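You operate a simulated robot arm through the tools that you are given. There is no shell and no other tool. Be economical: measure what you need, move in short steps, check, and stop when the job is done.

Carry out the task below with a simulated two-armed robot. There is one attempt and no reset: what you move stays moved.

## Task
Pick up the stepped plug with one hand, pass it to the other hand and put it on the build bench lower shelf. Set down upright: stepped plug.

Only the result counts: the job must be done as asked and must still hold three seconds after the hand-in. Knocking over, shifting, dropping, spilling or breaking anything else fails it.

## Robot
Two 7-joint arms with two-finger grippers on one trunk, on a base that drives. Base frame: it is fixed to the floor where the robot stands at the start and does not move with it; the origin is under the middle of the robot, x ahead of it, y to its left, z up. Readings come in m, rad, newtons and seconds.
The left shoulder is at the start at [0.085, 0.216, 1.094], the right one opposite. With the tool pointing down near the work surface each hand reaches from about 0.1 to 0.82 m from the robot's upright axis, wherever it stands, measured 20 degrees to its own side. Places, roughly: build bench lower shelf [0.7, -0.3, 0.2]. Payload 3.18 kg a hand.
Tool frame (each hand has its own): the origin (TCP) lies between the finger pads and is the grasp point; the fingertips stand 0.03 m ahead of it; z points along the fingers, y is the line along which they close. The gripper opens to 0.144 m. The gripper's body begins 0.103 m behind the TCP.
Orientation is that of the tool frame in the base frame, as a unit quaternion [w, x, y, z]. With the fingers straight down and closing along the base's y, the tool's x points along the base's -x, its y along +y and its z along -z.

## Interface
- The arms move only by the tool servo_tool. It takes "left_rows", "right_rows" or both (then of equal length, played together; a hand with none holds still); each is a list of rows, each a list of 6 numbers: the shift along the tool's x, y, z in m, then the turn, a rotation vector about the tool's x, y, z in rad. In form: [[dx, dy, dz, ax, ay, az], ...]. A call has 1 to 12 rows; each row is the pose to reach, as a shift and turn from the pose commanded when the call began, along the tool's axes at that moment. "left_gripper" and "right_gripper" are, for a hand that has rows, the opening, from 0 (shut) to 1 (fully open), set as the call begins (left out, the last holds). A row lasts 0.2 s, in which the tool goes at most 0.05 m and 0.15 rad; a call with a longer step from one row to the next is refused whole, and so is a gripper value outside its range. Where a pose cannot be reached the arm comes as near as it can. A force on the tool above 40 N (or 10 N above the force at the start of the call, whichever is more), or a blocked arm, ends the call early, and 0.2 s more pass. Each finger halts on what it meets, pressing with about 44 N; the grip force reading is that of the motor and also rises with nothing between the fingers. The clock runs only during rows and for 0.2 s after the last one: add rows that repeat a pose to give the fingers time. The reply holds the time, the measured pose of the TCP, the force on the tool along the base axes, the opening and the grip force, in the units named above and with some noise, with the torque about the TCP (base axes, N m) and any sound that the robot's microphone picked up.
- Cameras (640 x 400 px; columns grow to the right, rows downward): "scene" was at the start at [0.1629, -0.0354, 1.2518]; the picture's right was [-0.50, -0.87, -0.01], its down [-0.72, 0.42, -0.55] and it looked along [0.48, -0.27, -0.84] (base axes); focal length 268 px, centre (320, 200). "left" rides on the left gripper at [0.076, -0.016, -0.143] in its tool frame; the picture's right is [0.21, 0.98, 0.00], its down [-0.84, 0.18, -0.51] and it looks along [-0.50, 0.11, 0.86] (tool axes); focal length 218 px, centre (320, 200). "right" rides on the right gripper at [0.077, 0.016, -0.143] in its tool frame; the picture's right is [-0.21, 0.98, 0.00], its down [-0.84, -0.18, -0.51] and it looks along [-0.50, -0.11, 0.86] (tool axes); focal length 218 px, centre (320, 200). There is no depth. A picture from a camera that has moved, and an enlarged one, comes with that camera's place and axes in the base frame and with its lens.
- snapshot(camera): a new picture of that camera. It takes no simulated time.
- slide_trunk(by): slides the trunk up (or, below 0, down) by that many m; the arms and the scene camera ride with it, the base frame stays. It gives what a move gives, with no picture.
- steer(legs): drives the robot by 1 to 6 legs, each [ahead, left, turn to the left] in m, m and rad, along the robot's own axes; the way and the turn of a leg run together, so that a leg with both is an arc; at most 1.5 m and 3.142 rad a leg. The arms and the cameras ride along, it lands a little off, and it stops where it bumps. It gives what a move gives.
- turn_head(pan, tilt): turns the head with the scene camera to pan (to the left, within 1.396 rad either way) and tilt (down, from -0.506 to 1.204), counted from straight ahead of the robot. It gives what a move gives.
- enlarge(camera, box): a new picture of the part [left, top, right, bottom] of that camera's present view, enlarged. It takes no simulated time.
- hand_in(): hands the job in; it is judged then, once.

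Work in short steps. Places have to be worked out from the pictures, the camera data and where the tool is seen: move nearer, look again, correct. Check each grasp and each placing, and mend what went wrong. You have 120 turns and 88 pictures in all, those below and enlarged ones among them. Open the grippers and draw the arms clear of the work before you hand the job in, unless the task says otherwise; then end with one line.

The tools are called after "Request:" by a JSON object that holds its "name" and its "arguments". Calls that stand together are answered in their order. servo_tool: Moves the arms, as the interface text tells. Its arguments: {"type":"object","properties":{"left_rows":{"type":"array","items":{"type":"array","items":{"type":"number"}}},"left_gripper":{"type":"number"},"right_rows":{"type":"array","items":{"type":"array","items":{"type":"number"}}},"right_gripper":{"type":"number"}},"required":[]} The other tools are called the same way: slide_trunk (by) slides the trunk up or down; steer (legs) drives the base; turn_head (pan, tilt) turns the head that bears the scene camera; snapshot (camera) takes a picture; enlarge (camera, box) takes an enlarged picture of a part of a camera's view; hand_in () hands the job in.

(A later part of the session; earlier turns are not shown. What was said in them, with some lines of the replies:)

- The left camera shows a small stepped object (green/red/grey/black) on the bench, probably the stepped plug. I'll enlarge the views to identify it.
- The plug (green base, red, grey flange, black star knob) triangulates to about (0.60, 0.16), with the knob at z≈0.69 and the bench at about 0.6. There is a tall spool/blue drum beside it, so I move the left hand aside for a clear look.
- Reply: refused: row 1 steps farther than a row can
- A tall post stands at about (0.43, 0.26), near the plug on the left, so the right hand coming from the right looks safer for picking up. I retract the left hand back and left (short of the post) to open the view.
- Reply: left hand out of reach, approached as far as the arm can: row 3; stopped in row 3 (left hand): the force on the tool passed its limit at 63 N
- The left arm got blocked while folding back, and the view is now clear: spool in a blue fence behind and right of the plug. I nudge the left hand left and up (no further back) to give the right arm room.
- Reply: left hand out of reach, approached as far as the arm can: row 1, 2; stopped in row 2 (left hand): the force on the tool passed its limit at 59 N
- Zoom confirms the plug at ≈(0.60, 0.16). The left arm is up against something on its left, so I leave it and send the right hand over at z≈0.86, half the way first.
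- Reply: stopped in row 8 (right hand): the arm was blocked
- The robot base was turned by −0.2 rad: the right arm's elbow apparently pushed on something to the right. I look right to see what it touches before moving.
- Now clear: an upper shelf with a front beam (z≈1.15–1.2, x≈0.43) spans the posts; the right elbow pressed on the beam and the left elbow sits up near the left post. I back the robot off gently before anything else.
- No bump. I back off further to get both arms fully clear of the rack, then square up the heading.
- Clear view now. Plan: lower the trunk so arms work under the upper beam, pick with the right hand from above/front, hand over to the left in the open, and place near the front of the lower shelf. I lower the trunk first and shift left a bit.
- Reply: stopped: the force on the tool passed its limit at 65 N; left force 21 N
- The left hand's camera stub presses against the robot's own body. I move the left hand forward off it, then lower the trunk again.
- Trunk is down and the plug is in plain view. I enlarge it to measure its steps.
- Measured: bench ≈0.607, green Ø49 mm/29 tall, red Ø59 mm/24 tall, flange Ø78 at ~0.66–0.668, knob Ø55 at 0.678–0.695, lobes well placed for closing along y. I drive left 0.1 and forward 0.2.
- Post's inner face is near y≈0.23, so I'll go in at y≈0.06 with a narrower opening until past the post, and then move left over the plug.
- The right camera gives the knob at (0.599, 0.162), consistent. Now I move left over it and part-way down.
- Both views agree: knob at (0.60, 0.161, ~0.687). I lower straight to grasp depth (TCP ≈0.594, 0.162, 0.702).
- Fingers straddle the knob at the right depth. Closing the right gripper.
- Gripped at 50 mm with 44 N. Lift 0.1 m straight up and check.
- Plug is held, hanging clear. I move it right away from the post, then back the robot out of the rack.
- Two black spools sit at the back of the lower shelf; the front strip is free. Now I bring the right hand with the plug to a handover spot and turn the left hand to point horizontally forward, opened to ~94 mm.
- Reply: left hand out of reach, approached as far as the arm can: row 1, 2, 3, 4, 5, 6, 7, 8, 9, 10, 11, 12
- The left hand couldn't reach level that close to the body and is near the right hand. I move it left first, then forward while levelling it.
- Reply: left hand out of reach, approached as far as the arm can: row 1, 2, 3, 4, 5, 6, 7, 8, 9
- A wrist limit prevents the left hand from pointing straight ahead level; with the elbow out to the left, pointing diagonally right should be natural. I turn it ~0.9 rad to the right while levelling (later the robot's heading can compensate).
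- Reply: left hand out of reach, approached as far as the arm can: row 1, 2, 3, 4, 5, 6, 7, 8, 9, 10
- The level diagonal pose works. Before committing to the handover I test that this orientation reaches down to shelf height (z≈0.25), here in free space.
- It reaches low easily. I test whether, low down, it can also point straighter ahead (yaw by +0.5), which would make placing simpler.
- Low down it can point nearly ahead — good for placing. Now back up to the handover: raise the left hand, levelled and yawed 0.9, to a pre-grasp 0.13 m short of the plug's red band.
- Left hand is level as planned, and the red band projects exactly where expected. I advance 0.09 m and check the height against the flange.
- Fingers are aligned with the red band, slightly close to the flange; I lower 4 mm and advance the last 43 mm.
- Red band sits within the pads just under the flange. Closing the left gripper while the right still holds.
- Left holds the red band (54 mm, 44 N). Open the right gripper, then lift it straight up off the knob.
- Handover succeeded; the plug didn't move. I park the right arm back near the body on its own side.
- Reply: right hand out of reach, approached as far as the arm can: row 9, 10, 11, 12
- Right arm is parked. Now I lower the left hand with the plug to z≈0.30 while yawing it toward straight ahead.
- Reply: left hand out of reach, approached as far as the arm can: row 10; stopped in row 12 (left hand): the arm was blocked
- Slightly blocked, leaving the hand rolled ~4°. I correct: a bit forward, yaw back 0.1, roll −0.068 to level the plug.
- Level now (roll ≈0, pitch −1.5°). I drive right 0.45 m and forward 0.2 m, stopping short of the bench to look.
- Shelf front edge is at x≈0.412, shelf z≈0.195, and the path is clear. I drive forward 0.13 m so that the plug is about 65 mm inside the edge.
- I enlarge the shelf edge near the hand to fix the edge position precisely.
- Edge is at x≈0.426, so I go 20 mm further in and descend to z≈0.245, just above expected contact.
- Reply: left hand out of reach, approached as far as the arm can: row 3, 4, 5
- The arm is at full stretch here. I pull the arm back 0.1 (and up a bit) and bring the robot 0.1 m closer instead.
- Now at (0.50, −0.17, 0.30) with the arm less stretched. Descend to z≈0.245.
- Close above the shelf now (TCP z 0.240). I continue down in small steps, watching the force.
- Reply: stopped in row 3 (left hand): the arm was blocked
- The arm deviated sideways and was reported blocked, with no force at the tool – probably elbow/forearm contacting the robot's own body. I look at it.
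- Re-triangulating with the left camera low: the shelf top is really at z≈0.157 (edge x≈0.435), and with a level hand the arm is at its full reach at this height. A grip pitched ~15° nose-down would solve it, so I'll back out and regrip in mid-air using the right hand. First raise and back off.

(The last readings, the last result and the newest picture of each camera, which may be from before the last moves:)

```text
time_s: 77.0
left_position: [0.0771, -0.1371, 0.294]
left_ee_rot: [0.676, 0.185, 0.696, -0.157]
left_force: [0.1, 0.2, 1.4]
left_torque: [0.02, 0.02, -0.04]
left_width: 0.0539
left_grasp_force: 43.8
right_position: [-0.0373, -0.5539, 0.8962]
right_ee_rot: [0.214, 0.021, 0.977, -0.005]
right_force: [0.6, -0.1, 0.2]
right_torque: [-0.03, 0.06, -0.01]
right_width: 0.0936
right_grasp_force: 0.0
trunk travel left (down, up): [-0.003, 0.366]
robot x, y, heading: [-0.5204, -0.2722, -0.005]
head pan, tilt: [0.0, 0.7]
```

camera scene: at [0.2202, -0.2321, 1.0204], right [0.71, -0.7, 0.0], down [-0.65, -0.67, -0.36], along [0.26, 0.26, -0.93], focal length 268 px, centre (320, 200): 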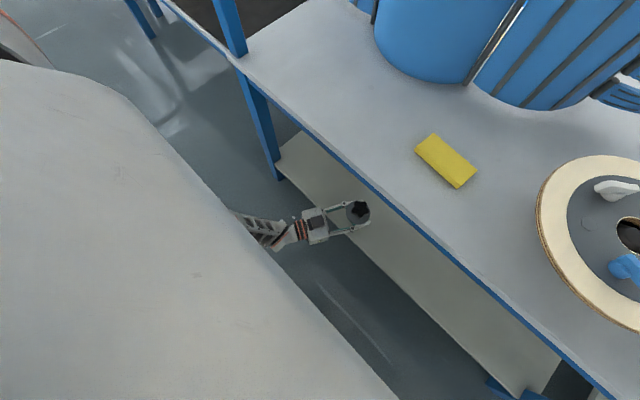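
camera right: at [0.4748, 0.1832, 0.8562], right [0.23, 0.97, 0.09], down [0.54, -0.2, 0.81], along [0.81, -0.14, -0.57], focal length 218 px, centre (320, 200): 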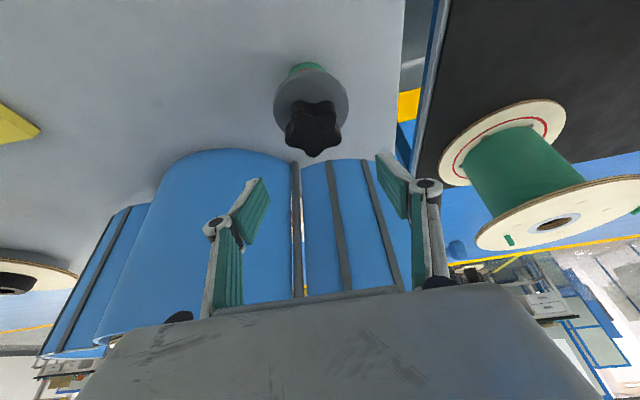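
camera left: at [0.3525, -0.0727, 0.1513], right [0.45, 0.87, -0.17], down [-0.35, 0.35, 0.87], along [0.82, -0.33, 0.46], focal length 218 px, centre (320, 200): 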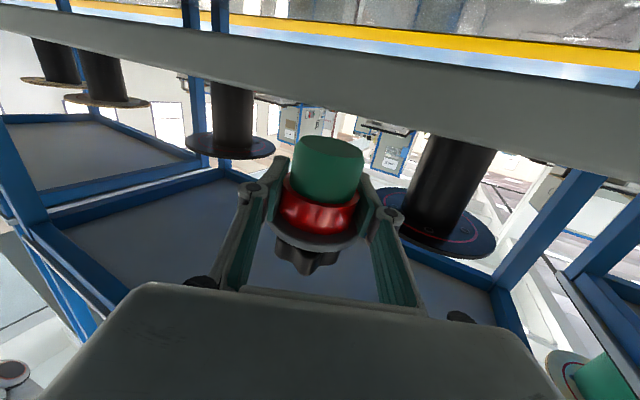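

Now raise the left hand back to the proven handover pose (level, yaw −0.9, z≈0.787).

Request:
{"name": "servo_tool", "arguments": {"left_rows": [[-0.0417, -0.0031, 0.0114, 0.0343, -0.0036, -0.002], [-0.0833, -0.0061, 0.0227, 0.0686, -0.0072, -0.004], [-0.125, -0.0092, 0.0341, 0.1029, -0.0108, -0.006], [-0.1667, -0.0123, 0.0455, 0.1372, -0.0144, -0.0079], [-0.2083, -0.0153, 0.0568, 0.1715, -0.018, -0.0099], [-0.25, -0.0184, 0.0682, 0.2058, -0.0216, -0.0119], [-0.2917, -0.0215, 0.0796, 0.2401, -0.0251, -0.0139], [-0.3333, -0.0245, 0.0909, 0.2744, -0.0287, -0.0159], [-0.375, -0.0276, 0.1023, 0.3087, -0.0323, -0.0179], [-0.4167, -0.0307, 0.1137, 0.343, -0.0359, -0.0198], [-0.4583, -0.0337, 0.125, 0.3773, -0.0395, -0.0218], [-0.5, -0.0368, 0.1364, 0.4116, -0.0431, -0.0238]]}}

Request:
{"name": "snapshot", "arguments": {"camera": "scene"}}

```text
time_s: 79.6
left_position: [0.1882, -0.2576, 0.7868]
left_ee_rot: [0.637, 0.308, 0.637, -0.308]
left_force: [0.0, 0.2, -0.6]
left_torque: [0.01, -0.01, -0.01]
left_width: 0.054
left_grasp_force: 44.0
left hand out of reach, approached as far as the arm can: row 3, 4, 5, 6, 7, 8, 9
right_position: [-0.0371, -0.5532, 0.8969]
right_ee_rot: [0.214, 0.021, 0.977, -0.005]
right_force: [0.2, 0.9, 0.0]
right_torque: [-0.01, 0.01, 0.01]
right_width: 0.0934
right_grasp_force: 0.1
trunk travel left (down, up): [-0.003, 0.366]
robot x, y, heading: [-0.5189, -0.2687, -0.007]
head pan, tilt: [0.0, 0.7]
```

```text
27 pictures are left
camera scene: at [-0.1445, -0.2755, 1.056], right [0.0, -1.0, 0.0], down [-0.64, 0.0, -0.77], along [0.77, 0.0, -0.64], focal length 268 px, centre (320, 200)
```

scene: 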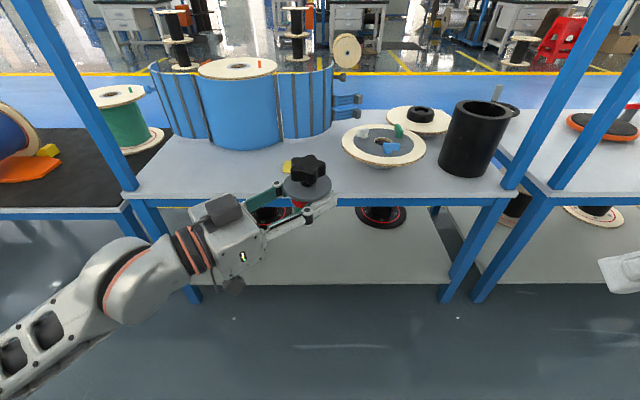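

Level and as before. I bring the right hand back above the knob (0.1 m above the previous grasp relation).

Request:
{"name": "servo_tool", "arguments": {"right_rows": [[-0.012, 0, -0.025, 0, 0, 0], [-0.023, 0, -0.05, 0, 0, 0], [-0.045, 0.033, -0.04, 0, 0, 0], [-0.067, 0.066, -0.03, 0, 0, 0], [-0.089, 0.099, -0.02, 0, 0, 0], [-0.111, 0.132, -0.01, 0, 0, 0], [-0.133, 0.165, 0.001, 0, 0, 0], [-0.155, 0.198, 0.011, 0, 0, 0], [-0.177, 0.231, 0.021, 0, 0, 0], [-0.199, 0.264, 0.031, 0, 0, 0], [-0.22, 0.294, 0.041, 0, 0, 0], [-0.22, 0.294, 0.041, 0, 0, 0]]}}

Request:
{"name": "snapshot", "arguments": {"camera": "right"}}

```text
time_s: 82.2
left_position: [0.1882, -0.2565, 0.7851]
left_ee_rot: [0.637, 0.307, 0.637, -0.307]
left_force: [-0.7, -0.1, -0.7]
left_torque: [0.03, -0.04, 0.0]
left_width: 0.0537
left_grasp_force: 44.0
right_position: [0.1908, -0.2687, 0.9517]
right_ee_rot: [0.214, 0.02, 0.977, -0.004]
right_force: [-0.3, 1.0, 0.0]
right_torque: [0.0, -0.02, 0.01]
right_width: 0.0937
right_grasp_force: 0.0
right hand out of reach, approached as far as the arm can: row 1, 2, 3
trunk travel left (down, up): [-0.003, 0.366]
robot x, y, heading: [-0.5176, -0.2699, -0.004]
head pan, tilt: [0.0, 0.7]
```

```text
26 pictures are left
camera right: at [0.0631, -0.2469, 1.0499], right [0.23, 0.97, 0.09], down [0.55, -0.2, 0.81], along [0.81, -0.14, -0.58], focal length 218 px, centre (320, 200)
```

right: 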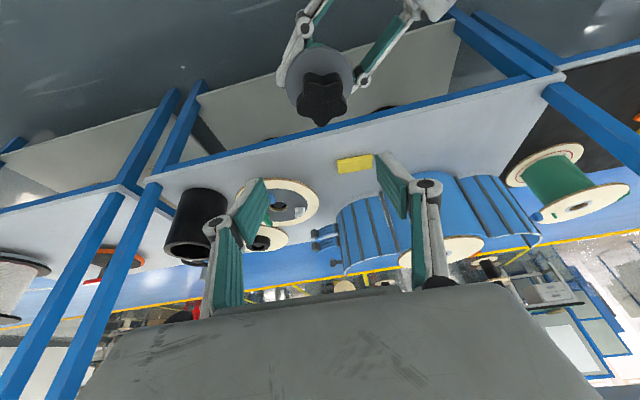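

Knob located at (0.186, −0.254); I shift laterally and descend onto it.

Request:
{"name": "servo_tool", "arguments": {"right_rows": [[0.01, 0.0125, -0.0046, 0, 0, 0], [0.021, 0.0125, 0.02, 0, 0, 0], [0.033, 0.0125, 0.046, 0, 0, 0], [0.044, 0.0125, 0.069, 0, 0, 0], [0.0527, 0.0125, 0.0877, 0, 0, 0], [0.0527, 0.0125, 0.0877, 0, 0, 0]]}}

Request:
{"name": "enlarge", "arguments": {"camera": "right", "box": [200, 60, 460, 280]}}

```text
time_s: 83.6
left_position: [0.1882, -0.2566, 0.7866]
left_ee_rot: [0.637, 0.307, 0.637, -0.307]
left_force: [0.4, 0.2, 0.5]
left_torque: [-0.05, -0.01, -0.02]
left_width: 0.054
left_grasp_force: 43.8
right_position: [0.1806, -0.2585, 0.8482]
right_ee_rot: [0.214, 0.021, 0.977, -0.005]
right_force: [0.0, 0.1, -0.5]
right_torque: [0.03, 0.0, -0.02]
right_width: 0.0937
right_grasp_force: 0.0
trunk travel left (down, up): [-0.003, 0.366]
robot x, y, heading: [-0.5199, -0.2729, -0.004]
head pan, tilt: [0.0, 0.7]
```

```text
1.82 times, centred on (330, 170) of right
camera zoom: at [0.0536, -0.2356, 0.9471], right [0.23, 0.97, 0.09], down [0.55, -0.2, 0.81], along [0.81, -0.14, -0.58], focal length 397 px, centre (302, 254)
```

zoom: 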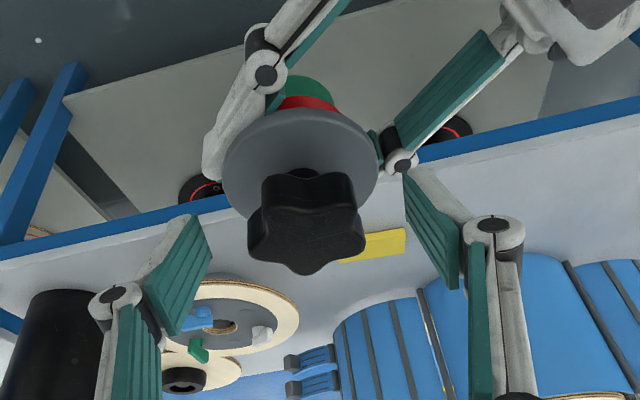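

Same relation as the first grasp. Close the right hand on the knob.

Request:
{"name": "servo_tool", "arguments": {"right_rows": [[0, 0, 0, 0, 0, 0], [0, 0, 0, 0, 0, 0], [0, 0, 0, 0, 0, 0], [0, 0, 0, 0, 0, 0]], "right_gripper": 0}}

```text
time_s: 84.6
left_position: [0.1888, -0.2568, 0.786]
left_ee_rot: [0.636, 0.308, 0.636, -0.308]
left_force: [0.4, -1.3, -0.2]
left_torque: [0.03, 0.12, -0.62]
left_width: 0.0539
left_grasp_force: 43.8
right_position: [0.182, -0.2564, 0.8484]
right_ee_rot: [0.214, 0.019, 0.977, -0.004]
right_force: [-0.2, 0.7, 1.2]
right_torque: [0.01, -0.05, 0.61]
right_width: 0.0507
right_grasp_force: 44.2
trunk travel left (down, up): [-0.003, 0.366]
robot x, y, heading: [-0.5183, -0.272, -0.006]
head pan, tilt: [0.0, 0.7]
```

Right holds the knob (51 mm). Now open the left and, with fingers wide around the plug, pitch it 0.25 rad nose-down and 6.5 mm lower.

Request:
{"name": "servo_tool", "arguments": {"left_rows": [[0, 0, 0, 0, 0, 0], [0, 0, 0, 0, 0, 0], [0, 0, 0, 0, 0, 0], [0.003, 0, 0, 0, 0.08, 0], [0.005, 0, 0, 0, 0.16, 0], [0.0065, 0, 0, 0, 0.25, 0], [0.0065, 0, 0, 0, 0.25, 0]], "left_gripper": 0.65}}

Request:
{"name": "enlarge", "arguments": {"camera": "left", "box": [190, 60, 450, 260]}}

Request:
{"name": "enlarge", "arguments": {"camera": "scene", "box": [220, 120, 400, 260]}}

```text
time_s: 86.2
left_position: [0.1906, -0.258, 0.7787]
left_ee_rot: [0.552, 0.344, 0.711, -0.268]
left_force: [0.0, -0.5, -0.1]
left_torque: [0.0, -0.01, -0.04]
left_width: 0.0934
left_grasp_force: 0.1
right_position: [0.1814, -0.258, 0.8471]
right_ee_rot: [0.213, 0.02, 0.977, -0.005]
right_force: [-0.1, -0.2, 0.0]
right_torque: [-0.02, -0.01, -0.01]
right_width: 0.0504
right_grasp_force: 44.3
trunk travel left (down, up): [-0.003, 0.366]
robot x, y, heading: [-0.5191, -0.2725, -0.007]
head pan, tilt: [0.0, 0.7]
```

```text
2.00 times, centred on (320, 160) of left
camera zoom: at [0.0793, -0.1442, 0.7408], right [0.73, 0.65, -0.2], down [-0.03, 0.33, 0.94], along [0.68, -0.68, 0.27], focal length 436 px, centre (320, 280)
```

zoom: 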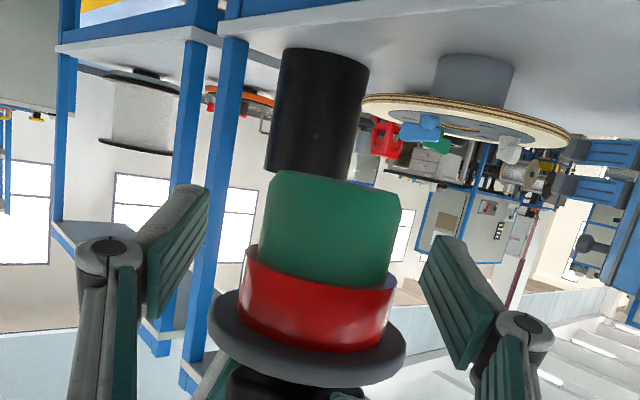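

```text
2.86 times, centred on (310, 190) of scene
camera zoom: at [-0.1441, -0.2753, 1.0558], right [0.0, -1.0, 0.0], down [-0.64, 0.0, -0.76], along [0.76, 0.0, -0.64], focal length 765 px, centre (349, 229)
```

zoom: 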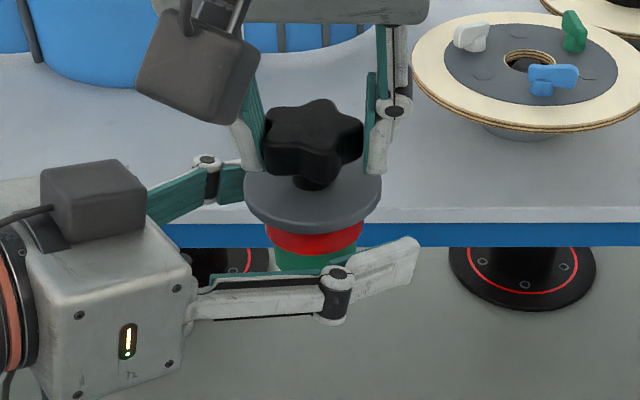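

Pitch is 14° and clear. Close the left on the red band.

Request:
{"name": "servo_tool", "arguments": {"left_rows": [[0, 0, 0, 0, 0, 0], [0, 0, 0, 0, 0, 0], [0, 0, 0, 0, 0, 0], [0, 0, 0, 0, 0, 0]], "left_gripper": 0}}

Request:
{"name": "enlarge", "arguments": {"camera": "left", "box": [190, 60, 450, 260]}}

```text
time_s: 87.2
left_position: [0.1904, -0.2574, 0.7799]
left_ee_rot: [0.552, 0.343, 0.711, -0.267]
left_force: [0.7, 1.8, 0.2]
left_torque: [-0.06, 0.12, -0.59]
left_width: 0.0538
left_grasp_force: 43.2
right_position: [0.1819, -0.2575, 0.8492]
right_ee_rot: [0.213, 0.02, 0.977, -0.006]
right_force: [0.0, -2.1, 0.3]
right_torque: [-0.07, -0.14, 0.56]
right_width: 0.0504
right_grasp_force: 44.0
trunk travel left (down, up): [-0.003, 0.366]
robot x, y, heading: [-0.5196, -0.2693, -0.006]
head pan, tilt: [0.0, 0.7]
```

```text
2.00 times, centred on (320, 160) of left
camera zoom: at [0.0794, -0.1441, 0.7409], right [0.73, 0.65, -0.2], down [-0.03, 0.33, 0.94], along [0.68, -0.68, 0.27], focal length 436 px, centre (320, 280)
```

zoom: 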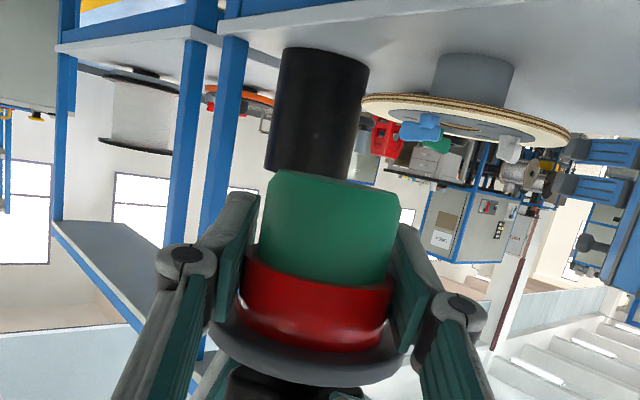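

Good grip at 54 mm. Open the right hand and lift it off.

Request:
{"name": "servo_tool", "arguments": {"right_rows": [[0, 0, 0, 0, 0, 0], [0, 0, 0, 0, 0, 0], [0, 0, 0, 0, 0, 0], [-0.0084, 0, -0.0182, 0, 0, 0], [-0.021, 0, -0.0454, 0, 0, 0], [-0.0336, 0, -0.0726, 0, 0, 0], [-0.05, 0, -0.109, 0, 0, 0]], "right_gripper": 0.65}}

Request:
{"name": "servo_tool", "arguments": {"right_rows": [[0.01, -0.035, 0, 0, 0, 0], [0.03, -0.07, -0.01, 0, 0, 0], [0.06, -0.1, -0.02, 0, 0, 0], [0.09, -0.13, -0.03, 0, 0, 0], [0.12, -0.16, -0.03, 0, 0, 0], [0.155, -0.19, -0.03, 0, 0, 0], [0.19, -0.22, -0.02, 0, 0, 0], [0.21, -0.25, -0.01, 0, 0, 0], [0.23, -0.28, 0, 0, 0, 0], [0.24, -0.3, 0.01, 0, 0, 0]]}}

Request:
{"name": "enlarge", "arguments": {"camera": "left", "box": [190, 60, 450, 260]}}

```text
time_s: 88.8
left_position: [0.1879, -0.257, 0.7805]
left_ee_rot: [0.552, 0.344, 0.711, -0.267]
left_force: [-0.4, -0.2, -0.7]
left_torque: [0.01, 0.03, 0.0]
left_width: 0.054
left_grasp_force: 44.4
right_position: [0.179, -0.2572, 0.9705]
right_ee_rot: [0.214, 0.02, 0.977, -0.004]
right_force: [0.8, 0.1, -0.1]
right_torque: [0.03, -0.01, 0.0]
right_width: 0.0938
right_grasp_force: 0.0
trunk travel left (down, up): [-0.003, 0.366]
robot x, y, heading: [-0.5175, -0.2715, -0.006]
head pan, tilt: [0.0, 0.7]
```

```text
time_s: 91.0
left_position: [0.1897, -0.2572, 0.7799]
left_ee_rot: [0.552, 0.344, 0.711, -0.267]
left_force: [0.2, -0.9, 0.4]
left_torque: [-0.03, -0.05, 0.02]
left_width: 0.0538
left_grasp_force: 44.6
right_position: [-0.024, -0.5444, 0.8823]
right_ee_rot: [0.213, 0.019, 0.977, -0.005]
right_force: [0.2, -1.0, -0.5]
right_torque: [0.03, 0.0, 0.0]
right_width: 0.0937
right_grasp_force: 0.1
right hand out of reach, approached as far as the arm can: row 9, 10
trunk travel left (down, up): [-0.003, 0.366]
robot x, y, heading: [-0.5183, -0.2733, -0.013]
head pan, tilt: [0.0, 0.7]
```

```text
2.00 times, centred on (320, 160) of left
camera zoom: at [0.0794, -0.1445, 0.7409], right [0.73, 0.65, -0.2], down [-0.03, 0.33, 0.94], along [0.68, -0.68, 0.27], focal length 436 px, centre (320, 280)
```

zoom: 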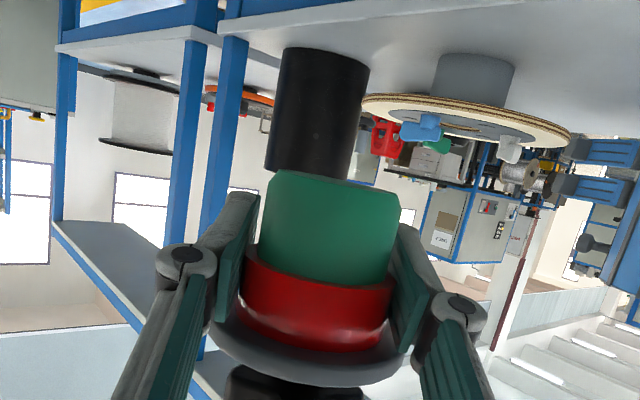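

The plug is steady in the pitched grip. I lower the left hand to z≈0.29 with the yaw eased to ~0.5.

Request:
{"name": "servo_tool", "arguments": {"left_rows": [[0.0428, -0.0012, -0.0027, 0, 0, 0], [0.0857, -0.0025, -0.0053, 0, 0, 0], [0.1285, -0.0037, -0.008, 0, 0, 0], [0.1713, -0.0049, -0.0107, 0, 0, 0], [0.2141, -0.0062, -0.0133, -0.0323, 0, -0.0083], [0.257, -0.0074, -0.016, -0.0807, 0, -0.0207], [0.2998, -0.0086, -0.0187, -0.1291, 0, -0.0331], [0.3426, -0.0099, -0.0213, -0.1776, 0, -0.0455], [0.3854, -0.0111, -0.024, -0.226, 0, -0.0579], [0.4283, -0.0123, -0.0267, -0.2744, 0, -0.0703], [0.4711, -0.0136, -0.0293, -0.331, 0, -0.0848], [0.5139, -0.0148, -0.032, -0.3874, 0, -0.0992]]}}

```text
time_s: 93.6
left_position: [0.0854, -0.1311, 0.2779]
left_ee_rot: [0.595, 0.194, 0.763, -0.159]
left_force: [0.3, 0.2, -0.3]
left_torque: [-0.01, 0.03, -0.01]
left_width: 0.0539
left_grasp_force: 43.7
left hand out of reach, approached as far as the arm can: row 7, 8, 9, 10, 11, 12
right_position: [-0.0232, -0.5449, 0.8821]
right_ee_rot: [0.212, 0.021, 0.977, -0.004]
right_force: [-1.3, 0.3, 0.2]
right_torque: [0.02, 0.0, 0.01]
right_width: 0.0935
right_grasp_force: 0.0
trunk travel left (down, up): [-0.003, 0.366]
robot x, y, heading: [-0.5171, -0.2684, -0.003]
head pan, tilt: [0.0, 0.7]
```

Reached within a cm. Now, still in free space, I test the final height z≈0.19 with the hand slightly nearer the robot.

Request:
{"name": "servo_tool", "arguments": {"left_rows": [[0.022, -0.0034, -0.001, 0, 0.004, 0.006], [0.044, -0.0068, -0.0025, 0, 0.009, 0.012], [0.067, -0.0102, -0.004, 0, 0.009, 0.012], [0.0889, -0.0136, -0.005, 0, 0.009, 0.012], [0.0889, -0.0136, -0.005, 0, 0.009, 0.012]]}}

```text
time_s: 94.8
left_position: [0.0551, -0.1306, 0.1951]
left_ee_rot: [0.591, 0.201, 0.767, -0.147]
left_force: [-0.2, 0.6, 0.0]
left_torque: [-0.01, 0.0, 0.01]
left_width: 0.0538
left_grasp_force: 43.7
right_position: [-0.0227, -0.5451, 0.8834]
right_ee_rot: [0.212, 0.021, 0.977, -0.006]
right_force: [0.8, 0.7, -0.4]
right_torque: [-0.02, 0.0, 0.03]
right_width: 0.0936
right_grasp_force: 0.0
trunk travel left (down, up): [-0.003, 0.366]
robot x, y, heading: [-0.5192, -0.2734, -0.008]
head pan, tilt: [0.0, 0.7]
```

Z≈0.195 is reachable with the plug vertical within 1°. I raise 0.08, then drive in so the plug ends ~60 mm inside the shelf edge.

Request:
{"name": "servo_tool", "arguments": {"left_rows": [[-0.026, 0, -0.007, 0, 0, 0], [-0.052, 0, -0.014, 0, 0, 0], [-0.0775, 0, -0.0205, 0, 0, 0], [-0.0775, 0, -0.0205, 0, 0, 0]]}}

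Request:
{"name": "steer", "arguments": {"legs": [[0.4, 0, 0]]}}

Request:
{"name": "turn_head", "arguments": {"pan": 0.2, "tilt": 1.1}}

Request:
{"name": "snapshot", "arguments": {"camera": "scene"}}

Request:
{"name": "snapshot", "arguments": {"camera": "left"}}

```text
time_s: 95.8
left_position: [0.0605, -0.1212, 0.264]
left_ee_rot: [0.592, 0.2, 0.765, -0.154]
left_force: [0.4, -0.2, -0.3]
left_torque: [0.0, -0.05, -0.01]
left_width: 0.0537
left_grasp_force: 44.0
left hand out of reach, approached as far as the arm can: row 3, 4
right_position: [-0.0228, -0.545, 0.8827]
right_ee_rot: [0.212, 0.02, 0.977, -0.005]
right_force: [0.4, 0.3, 0.2]
right_torque: [-0.02, 0.01, -0.05]
right_width: 0.0935
right_grasp_force: 0.0
trunk travel left (down, up): [-0.003, 0.366]
robot x, y, heading: [-0.5163, -0.2767, -0.0]
head pan, tilt: [0.0, 0.7]
```

```text
time_s: 98.3
left_position: [0.459, -0.1191, 0.2645]
left_ee_rot: [0.592, 0.199, 0.766, -0.153]
left_force: [-0.6, 0.9, -0.4]
left_torque: [0.01, 0.0, 0.01]
left_width: 0.0537
left_grasp_force: 43.9
right_position: [0.3789, -0.5454, 0.8818]
right_ee_rot: [0.212, 0.018, 0.977, -0.005]
right_force: [0.7, 0.5, 0.6]
right_torque: [0.05, -0.01, 0.0]
right_width: 0.0939
right_grasp_force: 0.0
trunk travel left (down, up): [-0.003, 0.366]
robot x, y, heading: [-0.1217, -0.2747, 0.005]
head pan, tilt: [0.0, 0.7]
```

```text
time_s: 99.2
left_position: [0.4598, -0.1213, 0.2633]
left_ee_rot: [0.592, 0.199, 0.766, -0.153]
left_force: [-0.2, 0.2, 0.0]
left_torque: [0.01, -0.01, 0.0]
left_width: 0.0538
left_grasp_force: 43.6
right_position: [0.3774, -0.5437, 0.882]
right_ee_rot: [0.212, 0.018, 0.977, -0.005]
right_force: [0.0, -0.1, 0.2]
right_torque: [-0.01, 0.04, -0.02]
right_width: 0.0938
right_grasp_force: 0.0
trunk travel left (down, up): [-0.003, 0.366]
robot x, y, heading: [-0.1151, -0.2772, 0.003]
head pan, tilt: [0.201, 1.1]
```

```text
20 pictures are left
camera scene: at [0.2327, -0.2625, 1.0259], right [0.2, -0.98, 0.0], down [-0.87, -0.18, -0.45], along [0.45, 0.09, -0.89], focal length 268 px, centre (320, 200)
```

scene: 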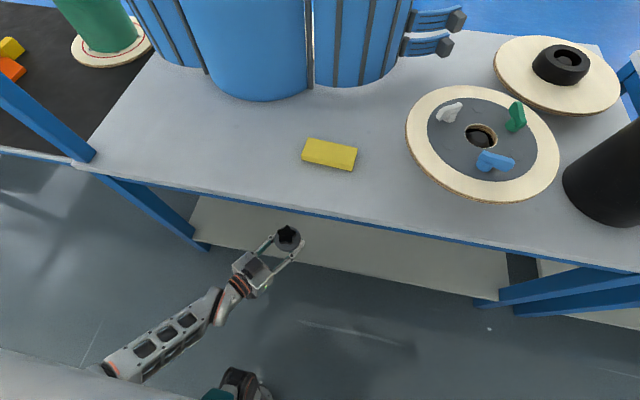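

```text
19 pictures are left
camera left: at [0.3135, -0.0585, 0.2254], right [0.43, 0.88, -0.2], down [-0.16, 0.29, 0.94], along [0.89, -0.37, 0.27], focal length 218 px, centre (320, 200)
```

left: 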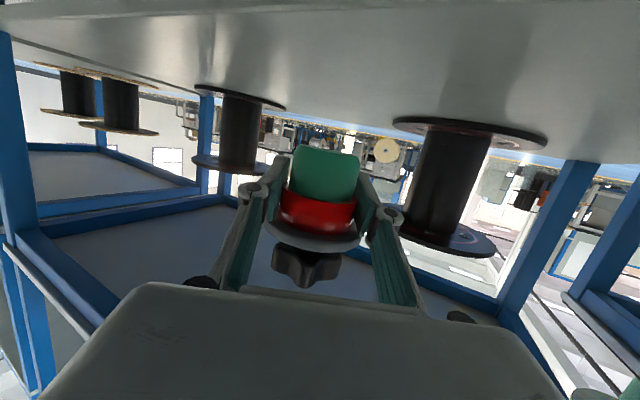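

Shelf surface is clearly visible, clear of obstacles. I drive the last 0.045 m in.

Request:
{"name": "steer", "arguments": {"legs": [[0.045, 0, 0]]}}

Request:
{"name": "enlarge", "arguments": {"camera": "scene", "box": [210, 200, 370, 300]}}

```text
time_s: 100.1
left_position: [0.5035, -0.12, 0.2624]
left_ee_rot: [0.593, 0.198, 0.766, -0.152]
left_force: [0.8, -0.1, -0.6]
left_torque: [-0.03, 0.0, 0.01]
left_width: 0.0537
left_grasp_force: 44.0
right_position: [0.4231, -0.5431, 0.8829]
right_ee_rot: [0.212, 0.018, 0.977, -0.005]
right_force: [0.6, 0.3, 0.0]
right_torque: [-0.02, 0.01, -0.02]
right_width: 0.0935
right_grasp_force: 0.1
trunk travel left (down, up): [-0.003, 0.366]
robot x, y, heading: [-0.0784, -0.2757, -0.001]
head pan, tilt: [0.201, 1.1]
```

```text
4.00 times, centred on (290, 250) of scene
camera zoom: at [0.2772, -0.2625, 1.0258], right [0.2, -0.98, 0.0], down [-0.87, -0.18, -0.45], along [0.44, 0.09, -0.89], focal length 1071 px, centre (440, 0)
```

zoom: 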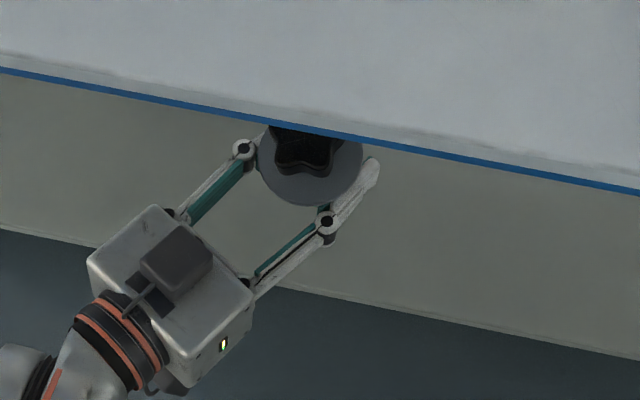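

Edge at x≈0.431; plug would be ~70 mm inside. Orientation is right, so I descend to z≈0.203.

Request:
{"name": "servo_tool", "arguments": {"left_rows": [[0.0193, 0, 0.005, 0, 0, 0], [0.0387, 0, 0.01, 0, 0, 0], [0.058, 0, 0.0151, 0, 0, 0], [0.058, 0, 0.0151, 0, 0, 0]]}}

Request:
{"name": "enlarge", "arguments": {"camera": "left", "box": [190, 0, 450, 200]}}

```text
time_s: 101.1
left_position: [0.5026, -0.1205, 0.2031]
left_ee_rot: [0.593, 0.198, 0.765, -0.153]
left_force: [-0.3, 0.1, -0.4]
left_torque: [-0.01, 0.01, 0.01]
left_width: 0.0536
left_grasp_force: 44.1
right_position: [0.422, -0.5459, 0.883]
right_ee_rot: [0.211, 0.018, 0.977, -0.004]
right_force: [0.1, -0.4, 0.3]
right_torque: [0.0, 0.01, 0.01]
right_width: 0.0937
right_grasp_force: 0.0
trunk travel left (down, up): [-0.003, 0.366]
robot x, y, heading: [-0.0782, -0.2718, 0.001]
head pan, tilt: [0.201, 1.1]
```

```text
2.00 times, centred on (320, 100) of left
camera zoom: at [0.3576, -0.0581, 0.1653], right [0.43, 0.88, -0.2], down [-0.16, 0.29, 0.94], along [0.89, -0.37, 0.27], focal length 436 px, centre (320, 400)
```

zoom: 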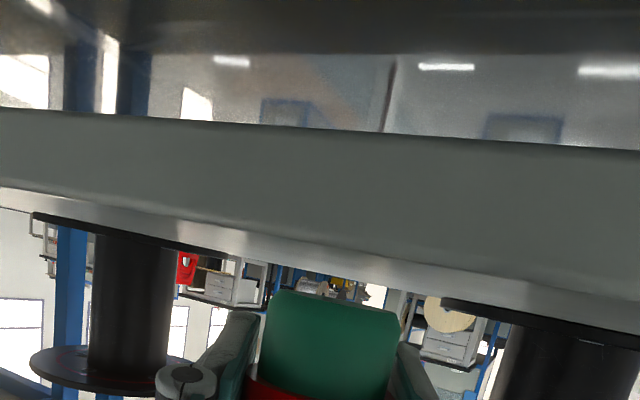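

Plug base is at ~0.172 and the shelf top at ~0.160, so about 12 mm remain. Lower 9 mm, then small steps to contact.

Request:
{"name": "servo_tool", "arguments": {"left_rows": [[0.0044, 0, 0.0011, 0, 0, 0], [0.0087, 0, 0.0023, 0, 0, 0], [0.0087, 0, 0.0023, 0, 0, 0]]}}

Request:
{"name": "servo_tool", "arguments": {"left_rows": [[0.001, 0, 0.0003, 0, 0, 0], [0.002, 0, 0.0005, 0, 0, 0], [0.002, 0, 0.0005, 0, 0, 0]]}}

Request:
{"name": "enlarge", "arguments": {"camera": "left", "box": [190, 0, 450, 200]}}

```text
time_s: 101.9
left_position: [0.5034, -0.1201, 0.1961]
left_ee_rot: [0.593, 0.198, 0.766, -0.152]
left_force: [-0.8, 0.3, 0.2]
left_torque: [-0.03, -0.01, -0.04]
left_width: 0.0539
left_grasp_force: 44.0
right_position: [0.4228, -0.5439, 0.8825]
right_ee_rot: [0.212, 0.018, 0.977, -0.004]
right_force: [0.4, 0.7, 0.9]
right_torque: [-0.02, 0.04, -0.03]
right_width: 0.0938
right_grasp_force: 0.0
trunk travel left (down, up): [-0.003, 0.366]
robot x, y, heading: [-0.0751, -0.2735, -0.002]
head pan, tilt: [0.201, 1.1]
```

```text
time_s: 102.7
left_position: [0.5038, -0.1203, 0.1926]
left_ee_rot: [0.593, 0.198, 0.765, -0.153]
left_force: [-0.1, 0.2, -0.6]
left_torque: [0.0, 0.01, 0.01]
left_width: 0.0538
left_grasp_force: 44.2
right_position: [0.4233, -0.5443, 0.8827]
right_ee_rot: [0.212, 0.018, 0.977, -0.005]
right_force: [0.0, 1.3, -0.2]
right_torque: [-0.03, 0.03, -0.01]
right_width: 0.0936
right_grasp_force: 0.1
trunk travel left (down, up): [-0.003, 0.366]
robot x, y, heading: [-0.0753, -0.2749, 0.004]
head pan, tilt: [0.201, 1.1]
```

```text
2.00 times, centred on (320, 100) of left
camera zoom: at [0.3579, -0.0583, 0.1542], right [0.43, 0.88, -0.2], down [-0.16, 0.29, 0.94], along [0.89, -0.37, 0.27], focal length 436 px, centre (320, 400)
```

zoom: 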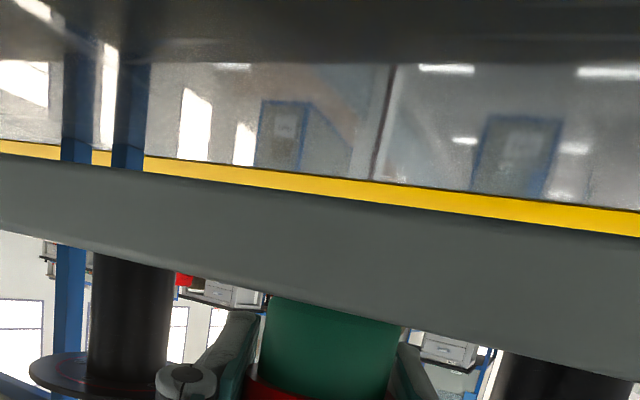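

Shelf top is confirmed at ≈0.159, so about 2 mm remain. I continue in fine steps until contact shows in the force.

Request:
{"name": "servo_tool", "arguments": {"left_rows": [[0.001, 0, 0.0003, 0, 0, 0], [0.002, 0, 0.0005, 0, 0, 0], [0.002, 0, 0.0005, 0, 0, 0]]}}

Request:
{"name": "servo_tool", "arguments": {"left_rows": [[0.001, 0, 0.0003, 0, 0, 0], [0.0015, 0, 0.0004, 0, 0, 0], [0.0015, 0, 0.0004, 0, 0, 0]]}}

```text
time_s: 103.5
left_position: [0.5036, -0.1201, 0.1913]
left_ee_rot: [0.594, 0.198, 0.764, -0.152]
left_force: [-2.4, 0.5, 5.9]
left_torque: [0.02, 0.21, -0.02]
left_width: 0.0536
left_grasp_force: 43.5
right_position: [0.4216, -0.5443, 0.8826]
right_ee_rot: [0.212, 0.018, 0.977, -0.004]
right_force: [0.5, 0.2, -0.2]
right_torque: [-0.03, -0.02, 0.02]
right_width: 0.0937
right_grasp_force: 0.1
trunk travel left (down, up): [-0.003, 0.366]
robot x, y, heading: [-0.0774, -0.274, 0.003]
head pan, tilt: [0.201, 1.1]
```

```text
time_s: 104.3
left_position: [0.5034, -0.1203, 0.1911]
left_ee_rot: [0.596, 0.199, 0.763, -0.153]
left_force: [-6.7, 2.7, 22.7]
left_torque: [0.15, 0.62, -0.03]
left_width: 0.0538
left_grasp_force: 44.1
right_position: [0.4216, -0.5444, 0.8845]
right_ee_rot: [0.214, 0.018, 0.977, -0.003]
right_force: [1.0, 0.5, -1.0]
right_torque: [0.0, 0.0, 0.0]
right_width: 0.0937
right_grasp_force: 0.1
trunk travel left (down, up): [-0.003, 0.366]
robot x, y, heading: [-0.0755, -0.2736, -0.001]
head pan, tilt: [0.201, 1.1]
```

Contact confirmed (~22 N up). I ease off 1 mm to relieve the pressure, then open the gripper.

Request:
{"name": "servo_tool", "arguments": {"left_rows": [[-0.0015, 0, -0.0004, 0, 0, 0], [-0.0015, 0, -0.0004, 0, 0, 0]]}}

Request:
{"name": "servo_tool", "arguments": {"left_rows": [[0, 0, 0, 0, 0, 0], [0, 0, 0, 0, 0, 0], [0, 0, 0, 0, 0, 0]], "left_gripper": 0.7}}

Request:
{"name": "snapshot", "arguments": {"camera": "left"}}

```text
time_s: 104.9
left_position: [0.5034, -0.1209, 0.1914]
left_ee_rot: [0.593, 0.198, 0.766, -0.152]
left_force: [2.7, -1.4, 8.1]
left_torque: [-0.05, -0.03, 0.03]
left_width: 0.0538
left_grasp_force: 43.9
right_position: [0.4222, -0.5441, 0.8824]
right_ee_rot: [0.212, 0.017, 0.977, -0.003]
right_force: [-0.4, -0.3, -0.2]
right_torque: [-0.01, -0.01, -0.01]
right_width: 0.0933
right_grasp_force: 0.1
trunk travel left (down, up): [-0.003, 0.366]
robot x, y, heading: [-0.0724, -0.2707, -0.003]
head pan, tilt: [0.201, 1.1]
```

```text
time_s: 105.7
left_position: [0.504, -0.1212, 0.1908]
left_ee_rot: [0.593, 0.198, 0.765, -0.152]
left_force: [0.0, 0.7, -0.4]
left_torque: [0.01, -0.02, 0.01]
left_width: 0.1004
left_grasp_force: 0.1
right_position: [0.4229, -0.5439, 0.8826]
right_ee_rot: [0.212, 0.017, 0.977, -0.004]
right_force: [-0.6, -0.7, -0.4]
right_torque: [0.02, -0.01, 0.0]
right_width: 0.0939
right_grasp_force: 0.0
trunk travel left (down, up): [-0.003, 0.366]
robot x, y, heading: [-0.0749, -0.2748, -0.003]
head pan, tilt: [0.201, 1.1]
```

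```text
15 pictures are left
camera left: at [0.3579, -0.0581, 0.1522], right [0.43, 0.88, -0.2], down [-0.16, 0.29, 0.94], along [0.89, -0.37, 0.26], focal length 218 px, centre (320, 200)
```

left: 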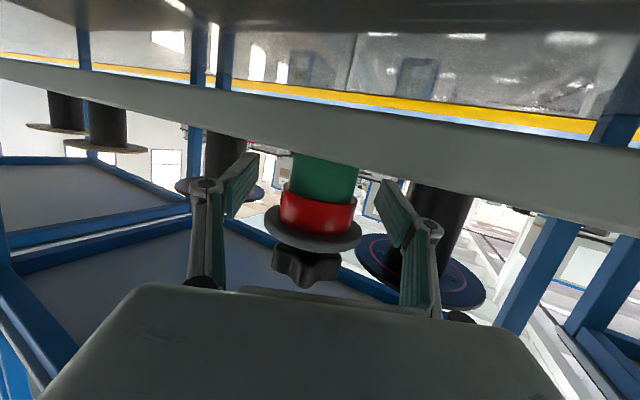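

The plug stands on its own. I retreat along the finger direction in small steps, watching for drift.

Request:
{"name": "servo_tool", "arguments": {"left_rows": [[0, 0, -0.01, 0, 0, 0], [0, 0, -0.02, 0, 0, 0], [0, 0, -0.03, 0, 0, 0]]}}

Request:
{"name": "servo_tool", "arguments": {"left_rows": [[0, 0, -0.015, 0, 0, 0], [0, 0, -0.03, 0, 0, 0], [0, 0, -0.045, 0, 0, 0]]}}

Request:
{"name": "snapshot", "arguments": {"camera": "left"}}

```text
time_s: 106.5
left_position: [0.4771, -0.1067, 0.1994]
left_ee_rot: [0.593, 0.198, 0.766, -0.153]
left_force: [0.0, -0.7, 0.3]
left_torque: [-0.02, -0.01, 0.0]
left_width: 0.1008
left_grasp_force: 0.1
right_position: [0.4223, -0.5436, 0.8821]
right_ee_rot: [0.212, 0.018, 0.977, -0.004]
right_force: [0.6, 0.3, 0.0]
right_torque: [0.02, -0.01, 0.01]
right_width: 0.0936
right_grasp_force: 0.1
trunk travel left (down, up): [-0.003, 0.366]
robot x, y, heading: [-0.0722, -0.2742, 0.001]
head pan, tilt: [0.201, 1.1]
```

```text
time_s: 107.3
left_position: [0.4372, -0.0855, 0.211]
left_ee_rot: [0.593, 0.198, 0.765, -0.153]
left_force: [-0.7, -0.4, 0.7]
left_torque: [0.02, 0.03, -0.01]
left_width: 0.1007
left_grasp_force: 0.1
right_position: [0.4226, -0.544, 0.8819]
right_ee_rot: [0.212, 0.018, 0.977, -0.004]
right_force: [-0.5, 0.2, -0.4]
right_torque: [0.0, -0.01, -0.01]
right_width: 0.0936
right_grasp_force: 0.1
trunk travel left (down, up): [-0.003, 0.366]
robot x, y, heading: [-0.0739, -0.275, 0.003]
head pan, tilt: [0.201, 1.1]
```

```text
14 pictures are left
camera left: at [0.2936, -0.0237, 0.1711], right [0.43, 0.88, -0.2], down [-0.16, 0.29, 0.94], along [0.89, -0.37, 0.27], focal length 218 px, centre (320, 200)
```

left: 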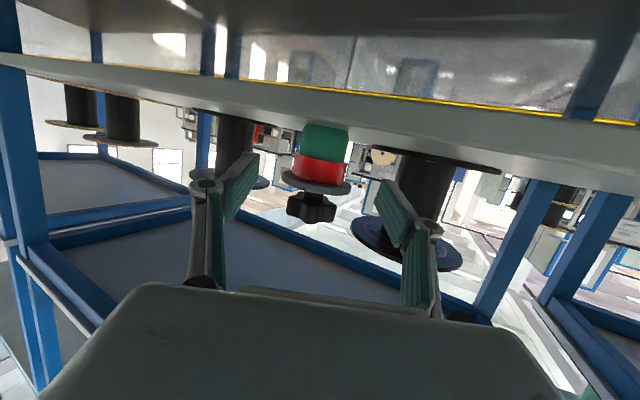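

Plug stands upright and the fingers are nearly clear. A bit more retreat, then I drive the robot back and take a final look.

Request:
{"name": "servo_tool", "arguments": {"left_rows": [[0, 0, -0.015, 0, 0, 0], [0, 0, -0.03, 0, 0, 0], [0, 0, -0.03, 0, 0, 0]]}}

Request:
{"name": "steer", "arguments": {"legs": [[-0.4, 0, 0]]}}

Request:
{"name": "turn_head", "arguments": {"pan": 0.0, "tilt": 0.75}}

Request:
{"name": "snapshot", "arguments": {"camera": "scene"}}

Request:
{"name": "enlarge", "arguments": {"camera": "left", "box": [220, 60, 420, 220]}}

```text
time_s: 108.1
left_position: [0.4124, -0.0711, 0.2181]
left_ee_rot: [0.593, 0.198, 0.765, -0.152]
left_force: [0.0, -0.5, -0.2]
left_torque: [0.0, -0.02, 0.02]
left_width: 0.1006
left_grasp_force: 0.0
right_position: [0.4229, -0.5446, 0.882]
right_ee_rot: [0.212, 0.018, 0.977, -0.005]
right_force: [-0.9, 0.5, -0.6]
right_torque: [-0.02, 0.0, 0.02]
right_width: 0.0938
right_grasp_force: 0.2
trunk travel left (down, up): [-0.003, 0.366]
robot x, y, heading: [-0.0738, -0.2724, -0.002]
head pan, tilt: [0.201, 1.1]
```

```text
time_s: 110.6
left_position: [0.0131, -0.0687, 0.2183]
left_ee_rot: [0.593, 0.197, 0.766, -0.151]
left_force: [-1.2, -0.6, 0.6]
left_torque: [0.01, -0.01, 0.03]
left_width: 0.1005
left_grasp_force: 0.1
right_position: [0.0264, -0.5427, 0.8831]
right_ee_rot: [0.212, 0.015, 0.977, -0.003]
right_force: [0.9, 0.0, 0.9]
right_torque: [0.02, -0.01, 0.03]
right_width: 0.0936
right_grasp_force: 0.1
trunk travel left (down, up): [-0.003, 0.366]
robot x, y, heading: [-0.4741, -0.2727, 0.006]
head pan, tilt: [0.201, 1.1]
```

```text
time_s: 111.4
left_position: [0.0136, -0.0689, 0.2176]
left_ee_rot: [0.593, 0.196, 0.766, -0.151]
left_force: [0.2, 0.3, -0.5]
left_torque: [-0.01, 0.02, 0.01]
left_width: 0.1007
left_grasp_force: 0.1
right_position: [0.0263, -0.5431, 0.8834]
right_ee_rot: [0.213, 0.015, 0.977, -0.005]
right_force: [0.5, 0.0, 0.4]
right_torque: [-0.02, -0.02, -0.04]
right_width: 0.0936
right_grasp_force: 0.0
trunk travel left (down, up): [-0.003, 0.366]
robot x, y, heading: [-0.4726, -0.2714, 0.005]
head pan, tilt: [0.0, 0.75]
```

```text
13 pictures are left
camera scene: at [-0.1007, -0.2738, 1.0516], right [0.01, -1.0, 0.0], down [-0.68, 0.0, -0.73], along [0.73, 0.0, -0.68], focal length 268 px, centre (320, 200)
```

scene: 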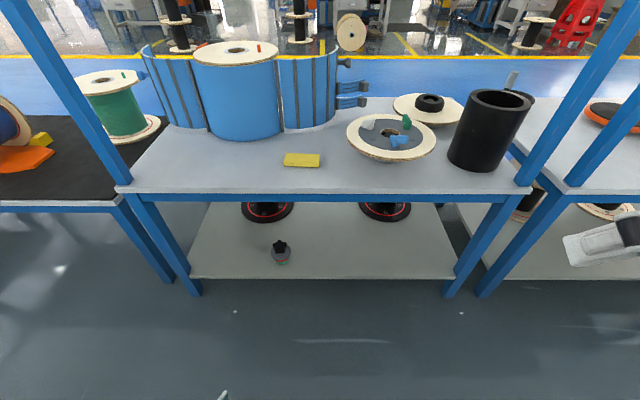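

```text
2.50 times, centred on (320, 140) of left
camera zoom: at [-0.1315, -0.008, 0.1789], right [0.42, 0.88, -0.2], down [-0.16, 0.29, 0.94], along [0.89, -0.37, 0.27], focal length 546 px, centre (320, 350)
```

zoom: 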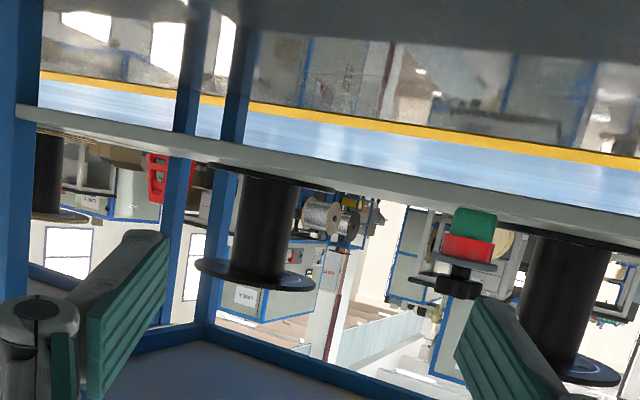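

The plug stands upright on the lower shelf, nothing else was disturbed, both grippers are open and the arms are clear. Handing in.

Request:
{"name": "hand_in", "arguments": {}}

```text
The job is handed in.
```

The stepped plug stands upright on the build bench lower shelf, about 70 mm in from the front edge. The right hand picked it up and the left hand set it down, after one extra mid-air regrip between the two hands. Nothing else looks moved in the last pictures.
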